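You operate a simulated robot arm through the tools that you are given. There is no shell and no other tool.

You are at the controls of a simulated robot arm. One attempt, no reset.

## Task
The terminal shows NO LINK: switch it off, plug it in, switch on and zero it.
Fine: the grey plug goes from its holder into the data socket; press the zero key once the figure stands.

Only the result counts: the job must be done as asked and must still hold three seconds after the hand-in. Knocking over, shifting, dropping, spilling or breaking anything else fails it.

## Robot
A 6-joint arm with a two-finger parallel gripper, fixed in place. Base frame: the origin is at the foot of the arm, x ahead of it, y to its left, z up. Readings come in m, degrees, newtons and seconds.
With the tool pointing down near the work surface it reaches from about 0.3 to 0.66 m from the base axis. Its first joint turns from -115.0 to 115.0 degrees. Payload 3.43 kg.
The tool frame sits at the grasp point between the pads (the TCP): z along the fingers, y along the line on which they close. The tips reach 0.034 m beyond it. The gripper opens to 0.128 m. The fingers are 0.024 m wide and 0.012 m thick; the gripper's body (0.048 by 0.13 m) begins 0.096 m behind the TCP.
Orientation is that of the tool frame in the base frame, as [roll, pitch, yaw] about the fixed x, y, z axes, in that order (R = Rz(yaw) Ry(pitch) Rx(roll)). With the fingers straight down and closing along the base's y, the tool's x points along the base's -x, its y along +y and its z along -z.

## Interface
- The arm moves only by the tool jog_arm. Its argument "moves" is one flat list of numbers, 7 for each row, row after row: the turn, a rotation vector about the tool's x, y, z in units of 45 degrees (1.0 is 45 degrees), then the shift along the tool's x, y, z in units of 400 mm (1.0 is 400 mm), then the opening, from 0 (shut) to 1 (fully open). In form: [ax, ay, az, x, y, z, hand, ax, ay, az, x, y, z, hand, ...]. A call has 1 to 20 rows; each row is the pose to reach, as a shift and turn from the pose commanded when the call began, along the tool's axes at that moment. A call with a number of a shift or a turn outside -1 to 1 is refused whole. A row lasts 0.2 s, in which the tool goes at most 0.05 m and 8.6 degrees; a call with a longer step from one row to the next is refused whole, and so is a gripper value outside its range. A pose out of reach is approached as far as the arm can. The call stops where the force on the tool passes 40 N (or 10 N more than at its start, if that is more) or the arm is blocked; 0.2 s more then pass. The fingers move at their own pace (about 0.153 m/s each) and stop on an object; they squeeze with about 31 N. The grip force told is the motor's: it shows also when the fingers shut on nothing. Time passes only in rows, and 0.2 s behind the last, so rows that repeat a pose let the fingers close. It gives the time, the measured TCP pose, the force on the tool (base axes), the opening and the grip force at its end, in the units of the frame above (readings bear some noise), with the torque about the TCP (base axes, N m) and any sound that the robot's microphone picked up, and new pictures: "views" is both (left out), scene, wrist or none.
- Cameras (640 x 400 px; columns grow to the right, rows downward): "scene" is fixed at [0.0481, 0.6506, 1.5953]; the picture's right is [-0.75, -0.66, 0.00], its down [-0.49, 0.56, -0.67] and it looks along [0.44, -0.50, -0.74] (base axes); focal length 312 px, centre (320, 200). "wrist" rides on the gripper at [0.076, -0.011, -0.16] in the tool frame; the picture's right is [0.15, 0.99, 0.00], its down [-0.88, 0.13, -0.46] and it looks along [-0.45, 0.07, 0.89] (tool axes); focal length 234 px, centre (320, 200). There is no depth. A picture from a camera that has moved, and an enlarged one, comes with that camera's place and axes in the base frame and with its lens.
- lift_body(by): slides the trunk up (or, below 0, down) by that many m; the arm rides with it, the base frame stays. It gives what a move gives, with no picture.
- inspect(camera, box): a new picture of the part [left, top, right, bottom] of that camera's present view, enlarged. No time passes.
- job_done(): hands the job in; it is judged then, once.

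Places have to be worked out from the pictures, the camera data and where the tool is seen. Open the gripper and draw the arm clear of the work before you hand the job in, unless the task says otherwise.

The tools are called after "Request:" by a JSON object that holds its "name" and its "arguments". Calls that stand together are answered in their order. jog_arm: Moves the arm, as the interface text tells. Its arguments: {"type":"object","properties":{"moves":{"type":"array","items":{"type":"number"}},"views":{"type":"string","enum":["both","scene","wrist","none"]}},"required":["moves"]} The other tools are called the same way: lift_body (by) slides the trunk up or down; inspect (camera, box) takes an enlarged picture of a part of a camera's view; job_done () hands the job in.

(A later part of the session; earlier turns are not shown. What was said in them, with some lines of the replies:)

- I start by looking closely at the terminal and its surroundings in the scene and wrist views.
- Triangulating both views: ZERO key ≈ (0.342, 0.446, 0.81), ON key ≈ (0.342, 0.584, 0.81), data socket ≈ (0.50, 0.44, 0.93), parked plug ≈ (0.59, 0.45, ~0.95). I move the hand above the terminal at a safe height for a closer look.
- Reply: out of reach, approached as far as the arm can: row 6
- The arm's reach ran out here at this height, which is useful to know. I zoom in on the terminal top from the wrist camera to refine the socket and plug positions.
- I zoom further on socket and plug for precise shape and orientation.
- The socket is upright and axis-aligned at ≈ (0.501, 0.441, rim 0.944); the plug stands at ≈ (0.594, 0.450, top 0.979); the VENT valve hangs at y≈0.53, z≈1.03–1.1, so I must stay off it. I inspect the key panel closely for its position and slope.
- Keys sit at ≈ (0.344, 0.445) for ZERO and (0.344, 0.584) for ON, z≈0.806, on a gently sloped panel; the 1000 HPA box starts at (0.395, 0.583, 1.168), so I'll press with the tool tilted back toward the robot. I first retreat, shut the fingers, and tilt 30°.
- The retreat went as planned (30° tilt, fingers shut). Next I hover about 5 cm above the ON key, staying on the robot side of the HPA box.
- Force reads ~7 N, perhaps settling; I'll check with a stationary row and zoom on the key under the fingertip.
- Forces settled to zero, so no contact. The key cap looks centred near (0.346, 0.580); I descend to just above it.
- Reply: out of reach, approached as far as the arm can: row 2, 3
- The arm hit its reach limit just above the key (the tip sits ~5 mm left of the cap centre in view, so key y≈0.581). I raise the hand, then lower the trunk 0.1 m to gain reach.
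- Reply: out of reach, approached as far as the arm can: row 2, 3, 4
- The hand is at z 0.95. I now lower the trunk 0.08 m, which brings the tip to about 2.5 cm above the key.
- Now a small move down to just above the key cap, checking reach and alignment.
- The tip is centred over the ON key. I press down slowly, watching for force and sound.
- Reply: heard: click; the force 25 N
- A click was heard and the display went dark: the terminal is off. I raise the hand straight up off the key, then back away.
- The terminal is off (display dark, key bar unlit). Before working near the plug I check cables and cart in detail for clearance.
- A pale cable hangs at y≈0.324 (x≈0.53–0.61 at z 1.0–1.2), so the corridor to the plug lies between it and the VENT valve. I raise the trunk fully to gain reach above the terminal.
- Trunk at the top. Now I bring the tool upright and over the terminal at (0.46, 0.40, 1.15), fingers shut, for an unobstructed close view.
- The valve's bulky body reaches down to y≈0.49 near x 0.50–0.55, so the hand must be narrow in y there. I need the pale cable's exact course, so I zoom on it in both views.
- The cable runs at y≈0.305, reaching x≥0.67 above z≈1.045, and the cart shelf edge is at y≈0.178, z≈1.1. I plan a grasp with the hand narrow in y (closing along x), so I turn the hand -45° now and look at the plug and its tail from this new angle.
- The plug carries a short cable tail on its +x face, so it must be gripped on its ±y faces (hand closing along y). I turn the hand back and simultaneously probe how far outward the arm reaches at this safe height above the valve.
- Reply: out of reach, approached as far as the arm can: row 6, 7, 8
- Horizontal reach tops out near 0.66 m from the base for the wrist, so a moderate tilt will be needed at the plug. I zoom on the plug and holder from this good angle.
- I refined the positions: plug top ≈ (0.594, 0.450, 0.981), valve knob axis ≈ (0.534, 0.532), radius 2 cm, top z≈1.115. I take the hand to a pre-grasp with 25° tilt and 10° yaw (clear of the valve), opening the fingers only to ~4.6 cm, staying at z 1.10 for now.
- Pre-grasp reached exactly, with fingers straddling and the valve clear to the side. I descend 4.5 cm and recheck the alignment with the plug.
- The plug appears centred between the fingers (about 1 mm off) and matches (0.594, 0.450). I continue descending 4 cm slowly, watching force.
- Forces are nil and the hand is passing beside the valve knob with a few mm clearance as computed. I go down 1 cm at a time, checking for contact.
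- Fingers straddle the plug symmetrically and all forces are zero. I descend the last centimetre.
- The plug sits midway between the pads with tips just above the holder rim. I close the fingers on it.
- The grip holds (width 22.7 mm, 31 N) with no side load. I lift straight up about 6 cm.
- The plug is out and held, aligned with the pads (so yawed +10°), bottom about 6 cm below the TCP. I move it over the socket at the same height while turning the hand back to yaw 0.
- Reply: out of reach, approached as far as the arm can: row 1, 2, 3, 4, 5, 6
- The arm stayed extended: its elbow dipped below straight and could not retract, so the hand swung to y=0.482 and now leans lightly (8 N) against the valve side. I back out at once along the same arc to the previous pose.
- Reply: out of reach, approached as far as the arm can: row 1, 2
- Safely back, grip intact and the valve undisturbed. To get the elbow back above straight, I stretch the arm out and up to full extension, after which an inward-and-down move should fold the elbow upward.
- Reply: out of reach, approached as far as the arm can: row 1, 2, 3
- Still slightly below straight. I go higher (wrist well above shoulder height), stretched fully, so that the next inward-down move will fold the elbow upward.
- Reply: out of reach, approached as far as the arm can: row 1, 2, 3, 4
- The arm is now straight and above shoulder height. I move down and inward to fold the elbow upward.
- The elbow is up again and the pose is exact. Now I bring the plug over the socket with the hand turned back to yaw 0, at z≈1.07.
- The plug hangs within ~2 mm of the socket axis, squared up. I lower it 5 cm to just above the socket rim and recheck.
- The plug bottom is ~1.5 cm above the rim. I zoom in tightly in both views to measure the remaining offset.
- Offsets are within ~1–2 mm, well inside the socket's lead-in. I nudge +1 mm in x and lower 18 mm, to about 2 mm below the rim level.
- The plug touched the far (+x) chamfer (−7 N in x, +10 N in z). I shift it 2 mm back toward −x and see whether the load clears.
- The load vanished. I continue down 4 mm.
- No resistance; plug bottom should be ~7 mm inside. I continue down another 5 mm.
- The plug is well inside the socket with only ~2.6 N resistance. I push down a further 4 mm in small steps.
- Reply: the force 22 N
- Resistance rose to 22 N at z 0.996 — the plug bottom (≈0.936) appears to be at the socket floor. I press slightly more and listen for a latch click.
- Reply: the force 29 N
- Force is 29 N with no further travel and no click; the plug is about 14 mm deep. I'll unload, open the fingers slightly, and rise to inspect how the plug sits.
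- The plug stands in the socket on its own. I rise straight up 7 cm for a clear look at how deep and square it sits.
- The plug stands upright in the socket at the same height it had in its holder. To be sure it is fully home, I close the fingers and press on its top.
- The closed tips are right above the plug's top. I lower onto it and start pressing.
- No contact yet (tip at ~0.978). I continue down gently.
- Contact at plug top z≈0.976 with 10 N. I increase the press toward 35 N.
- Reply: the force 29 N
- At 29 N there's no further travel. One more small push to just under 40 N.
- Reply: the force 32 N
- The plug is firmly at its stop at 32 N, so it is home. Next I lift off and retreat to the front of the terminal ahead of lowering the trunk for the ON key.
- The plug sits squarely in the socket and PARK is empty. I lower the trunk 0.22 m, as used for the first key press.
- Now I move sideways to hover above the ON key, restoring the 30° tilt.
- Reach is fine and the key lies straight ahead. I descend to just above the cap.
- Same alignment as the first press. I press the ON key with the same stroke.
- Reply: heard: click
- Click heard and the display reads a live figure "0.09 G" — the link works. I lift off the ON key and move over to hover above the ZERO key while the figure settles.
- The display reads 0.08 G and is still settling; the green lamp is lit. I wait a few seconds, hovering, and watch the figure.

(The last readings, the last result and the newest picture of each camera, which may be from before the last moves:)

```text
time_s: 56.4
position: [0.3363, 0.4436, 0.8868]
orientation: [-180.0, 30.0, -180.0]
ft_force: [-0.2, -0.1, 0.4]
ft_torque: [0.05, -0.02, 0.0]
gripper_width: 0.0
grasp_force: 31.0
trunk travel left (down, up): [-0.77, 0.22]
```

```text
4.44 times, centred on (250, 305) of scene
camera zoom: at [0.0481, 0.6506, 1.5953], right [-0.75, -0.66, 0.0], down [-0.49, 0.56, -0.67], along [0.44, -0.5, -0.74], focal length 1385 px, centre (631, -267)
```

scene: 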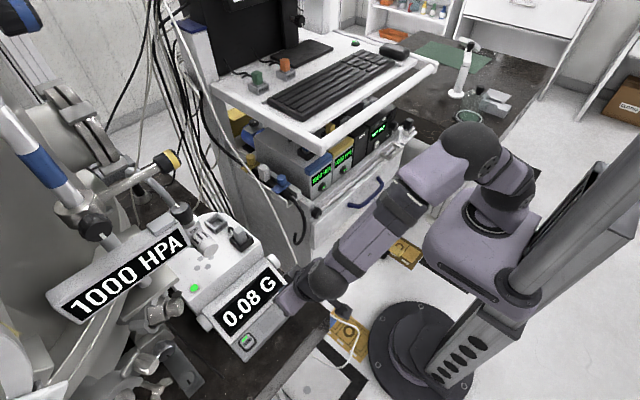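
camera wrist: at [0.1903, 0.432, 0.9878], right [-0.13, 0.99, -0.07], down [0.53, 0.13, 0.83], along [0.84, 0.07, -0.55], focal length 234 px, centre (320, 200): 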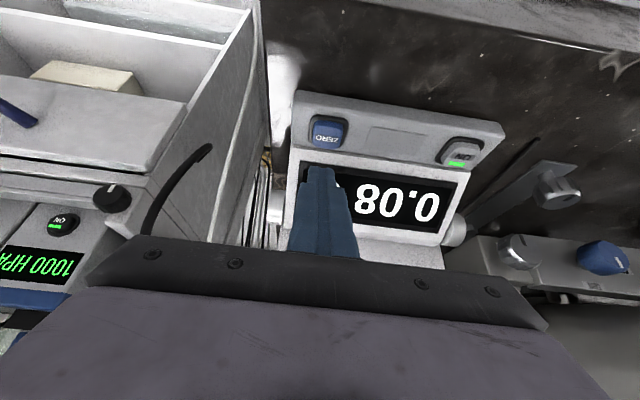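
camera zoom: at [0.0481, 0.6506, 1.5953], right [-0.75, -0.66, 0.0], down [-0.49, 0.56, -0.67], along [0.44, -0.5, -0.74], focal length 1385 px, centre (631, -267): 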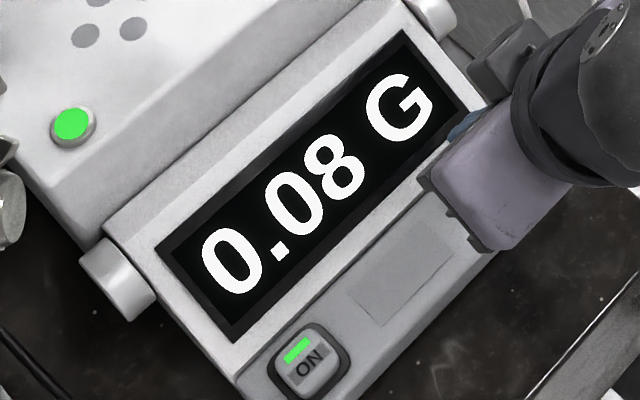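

The figure has held at 0.08 G for ~2 s. I descend to just above the ZERO key and keep watching a bit longer to be sure it stands.

Request:
{"name": "jog_arm", "arguments": {"moves": [0, 0, 0, 0.0142, 0.002, 0.0245, 0, 0, 0, 0, 0.0283, 0.002, 0.0491, 0, 0, 0, 0, 0.0425, 0.002, 0.0736, 0, 0, 0, 0, 0.0425, 0.002, 0.0736, 0, 0, 0, 0, 0.0425, 0.002, 0.0736, 0, 0, 0, 0, 0.0425, 0.002, 0.0736, 0, 0, 0, 0, 0.0425, 0.002, 0.0736, 0, 0, 0, 0, 0.0425, 0.002, 0.0736, 0, 0, 0, 0, 0.0425, 0.002, 0.0736, 0, 0, 0, 0, 0.0425, 0.002, 0.0736, 0, 0, 0, 0, 0.0425, 0.002, 0.0736, 0, 0, 0, 0, 0.0425, 0.002, 0.0736, 0], "views": "both"}}

Request:
{"name": "inspect", "arguments": {"camera": "wrist", "box": [270, 80, 390, 180]}}

Request:
{"name": "inspect", "arguments": {"camera": "scene", "box": [180, 260, 320, 350]}}

```text
time_s: 59.0
position: [0.3377, 0.446, 0.8532]
orientation: [-179.9, 30.0, -179.9]
ft_force: [0.1, -0.6, 0.0]
ft_torque: [0.02, 0.0, 0.01]
gripper_width: 0.0002
grasp_force: 31.1
trunk travel left (down, up): [-0.77, 0.22]
camera wrist: at [0.1906, 0.436, 0.9537], right [-0.13, 0.99, -0.08], down [0.53, 0.13, 0.83], along [0.84, 0.06, -0.55], focal length 234 px, centre (320, 200)
```

scene: 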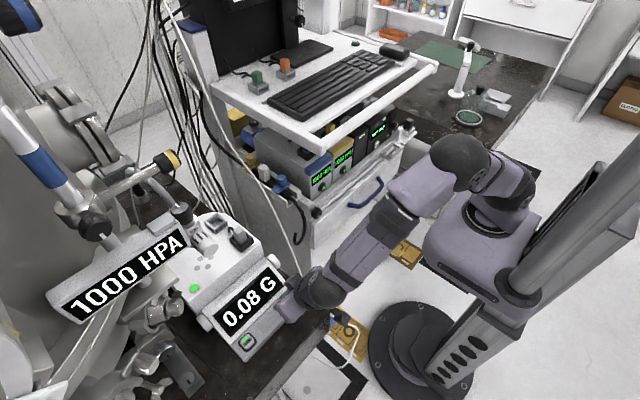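
wrist: 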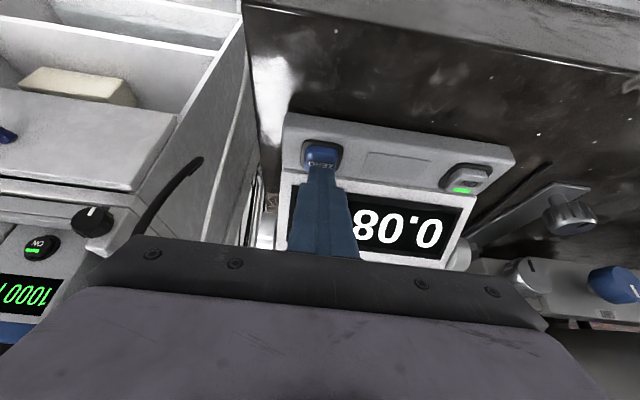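

```text
4.00 times, centred on (330, 130) of wrist
camera zoom: at [0.1906, 0.436, 0.9537], right [-0.13, 0.99, -0.08], down [0.53, 0.13, 0.83], along [0.84, 0.06, -0.55], focal length 937 px, centre (280, 480)
```

zoom: 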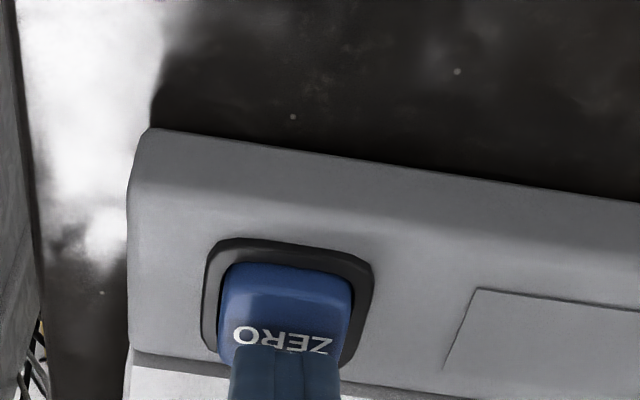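

```text
4.44 times, centred on (250, 305) of scene
camera zoom: at [0.0481, 0.6506, 1.5953], right [-0.75, -0.66, 0.0], down [-0.49, 0.56, -0.67], along [0.44, -0.5, -0.74], focal length 1385 px, centre (631, -267)
```

zoom: 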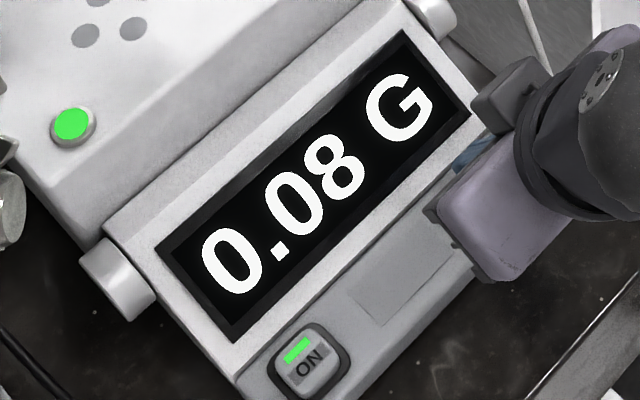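

The figure has stood at 0.08 G for over 4 s, lamp green, and the tip is centred on the ZERO key. I press it once.

Request:
{"name": "jog_arm", "arguments": {"moves": [0, 0, 0, 0.0032, 0, 0.0054, 0, 0, 0, 0, 0.0063, 0, 0.0108, 0, 0, 0, 0, 0.0095, 0, 0.0162, 0, 0, 0, 0, 0.0126, 0, 0.0216, 0, 0, 0, 0, 0.0145, 0, 0.025, 0], "views": "scene"}}

Request:
{"name": "inspect", "arguments": {"camera": "scene", "box": [180, 260, 320, 350]}}

```text
time_s: 60.2
position: [0.3365, 0.4463, 0.8459]
orientation: [179.7, 30.4, 179.8]
ft_force: [-1.8, -3.0, 28.5]
ft_torque: [-0.12, -0.12, -0.37]
gripper_width: 0.0
grasp_force: 30.9
trunk travel left (down, up): [-0.77, 0.22]
heard: click
```

scene: 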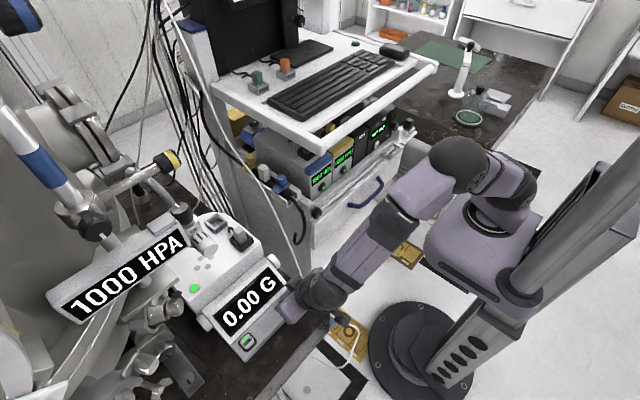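

```text
4.44 times, centred on (250, 305) of scene
camera zoom: at [0.0481, 0.6506, 1.5953], right [-0.75, -0.66, 0.0], down [-0.49, 0.56, -0.67], along [0.44, -0.5, -0.74], focal length 1385 px, centre (631, -267)
```

zoom: 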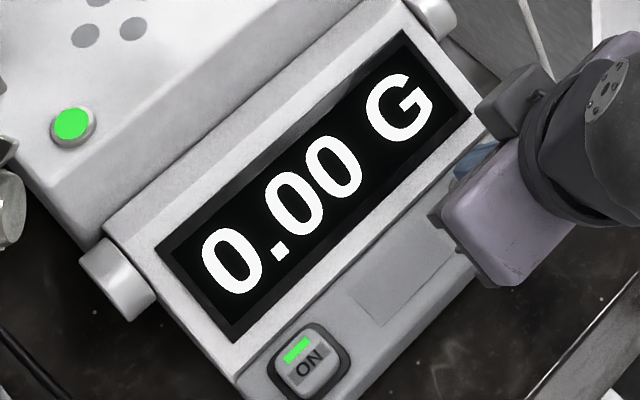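

The display shows 0.00 G after a click. I lift straight off the key, draw the arm back and open the gripper.

Request:
{"name": "jog_arm", "arguments": {"moves": [0, 0, 0, -0.025, 0, -0.0433, 0, 0, 0, 0, -0.075, 0, -0.13, 0, 0, 0, 0, -0.125, 0, -0.2165, 0, 0, 0, 0, -0.175, 0, -0.3031, 0, 0, 0, 0, -0.0884, 0, -0.3531, 0, 0, 0, 0, -0.0018, 0, -0.4031, 0.3, 0, 0, 0, -0.0018, 0, -0.4031, 0.6, 0, 0, 0, -0.0018, 0, -0.4031, 0.6, 0, 0, 0, -0.0018, 0, -0.4031, 0.6], "views": "both"}}

Request:
{"name": "inspect", "arguments": {"camera": "scene", "box": [180, 260, 320, 350]}}

Request:
{"name": "inspect", "arguments": {"camera": "scene", "box": [130, 180, 290, 280]}}

```text
time_s: 62.2
position: [0.2571, 0.446, 0.9829]
orientation: [-179.9, 30.0, -180.0]
ft_force: [0.9, 0.8, 0.2]
ft_torque: [-0.03, 0.0, 0.0]
gripper_width: 0.0769
grasp_force: 0.1
trunk travel left (down, up): [-0.77, 0.22]
camera wrist: at [0.1107, 0.4357, 1.0834], right [-0.13, 0.99, -0.08], down [0.53, 0.13, 0.83], along [0.84, 0.06, -0.55], focal length 234 px, centre (320, 200)
```

scene: 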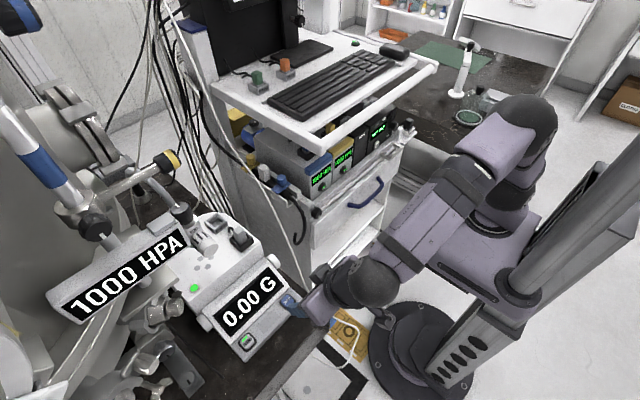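
wrist: 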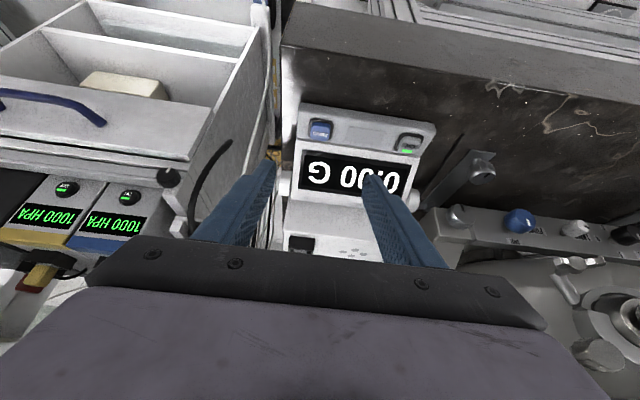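

```text
4.44 times, centred on (250, 305) of scene
camera zoom: at [0.0481, 0.6506, 1.5953], right [-0.75, -0.66, 0.0], down [-0.49, 0.56, -0.67], along [0.44, -0.5, -0.74], focal length 1385 px, centre (631, -267)
```

zoom: 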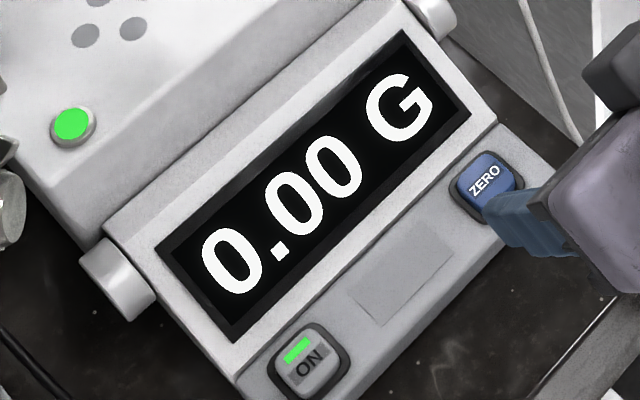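

```text
4.00 times, centred on (210, 230) of scene
camera zoom: at [0.0481, 0.6506, 1.5953], right [-0.75, -0.66, 0.0], down [-0.49, 0.56, -0.67], along [0.44, -0.5, -0.74], focal length 1247 px, centre (760, 80)
```

zoom: 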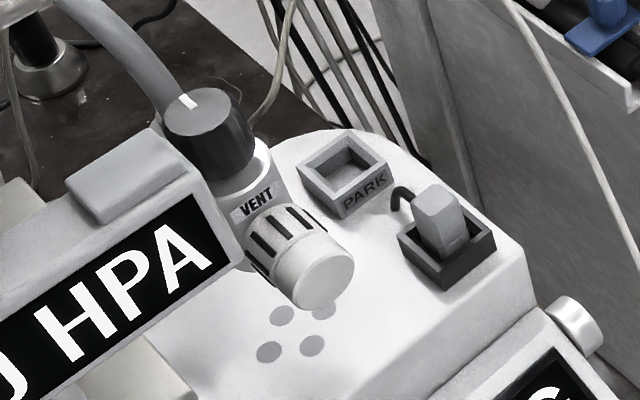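

Everything looks right: 0.00 G, lamp green, plug in the socket, valve and HPA display unchanged. I draw the arm further up and away and watch the figure a little longer.

Request:
{"name": "jog_arm", "arguments": {"moves": [0, 0, 0, -0.0313, -0.0625, -0.0541, 0.6, 0, 0, 0, -0.0625, -0.125, -0.1083, 0.6, 0, 0, 0, -0.0938, -0.1875, -0.1624, 0.6, 0, 0, 0, -0.125, -0.25, -0.2165, 0.6, 0, 0, 0, -0.125, -0.25, -0.2165, 0.6, 0, 0, 0, -0.125, -0.25, -0.2165, 0.6, 0, 0, 0, -0.125, -0.25, -0.2165, 0.6, 0, 0, 0, -0.125, -0.25, -0.2165, 0.6, 0, 0, 0, -0.125, -0.25, -0.2165, 0.6, 0, 0, 0, -0.125, -0.25, -0.2165, 0.6], "views": "scene"}}

Request:
{"name": "inspect", "arguments": {"camera": "scene", "box": [180, 200, 320, 360]}}

```text
time_s: 64.4
position: [0.2568, 0.3466, 1.0812]
orientation: [-179.8, 30.0, 180.0]
ft_force: [0.0, -0.5, -0.4]
ft_torque: [-0.01, -0.04, 0.03]
gripper_width: 0.077
grasp_force: 0.0
trunk travel left (down, up): [-0.77, 0.22]
```

scene: 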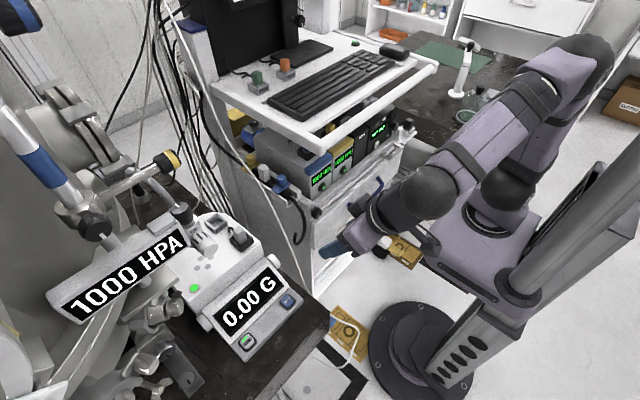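

```text
2.50 times, centred on (250, 280) of scene
camera zoom: at [0.0481, 0.6506, 1.5953], right [-0.75, -0.66, 0.0], down [-0.49, 0.56, -0.67], along [0.44, -0.5, -0.74], focal length 779 px, centre (495, 0)
```

zoom: 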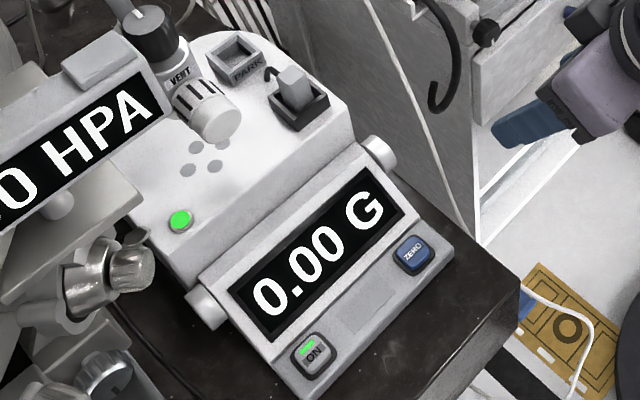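

The terminal is on and linked, and it has shown a steady 0.00 G for about 4 s. The plug is seated in the data socket, and the arm is clear with the gripper open, so I hand the job in.

Request:
{"name": "job_done", "arguments": {}}

```text
The job is handed in.
```

The terminal is linked and zeroed. It reads a steady 0.00 G, and the green lamp is lit.

- **Switch-off:** I pressed the ON key. It clicked and the display went dark before I touched the plug.
- **Plug:** I moved the grey plug from the PARK holder into the data socket and pressed it down to its stop at about 32 N. There was no latch click, but the terminal showed a live figure as soon as it was on.
- **Switch-on and zero:** The figure came up at 0.09 G and settled at 0.08 G. After it had stood for over 4 s I pressed ZERO once. It went to 0.00 G and stayed there for about 4 s until I handed the job in.

While moving the plug to the socket, the hand briefly leaned on the VENT valve at about 8 N, and I backed off at once. The valve and its knob mark look unchanged in the pictures, and the gauge beside it still reads 1000 HPA.

The arm is drawn back with the gripper open.
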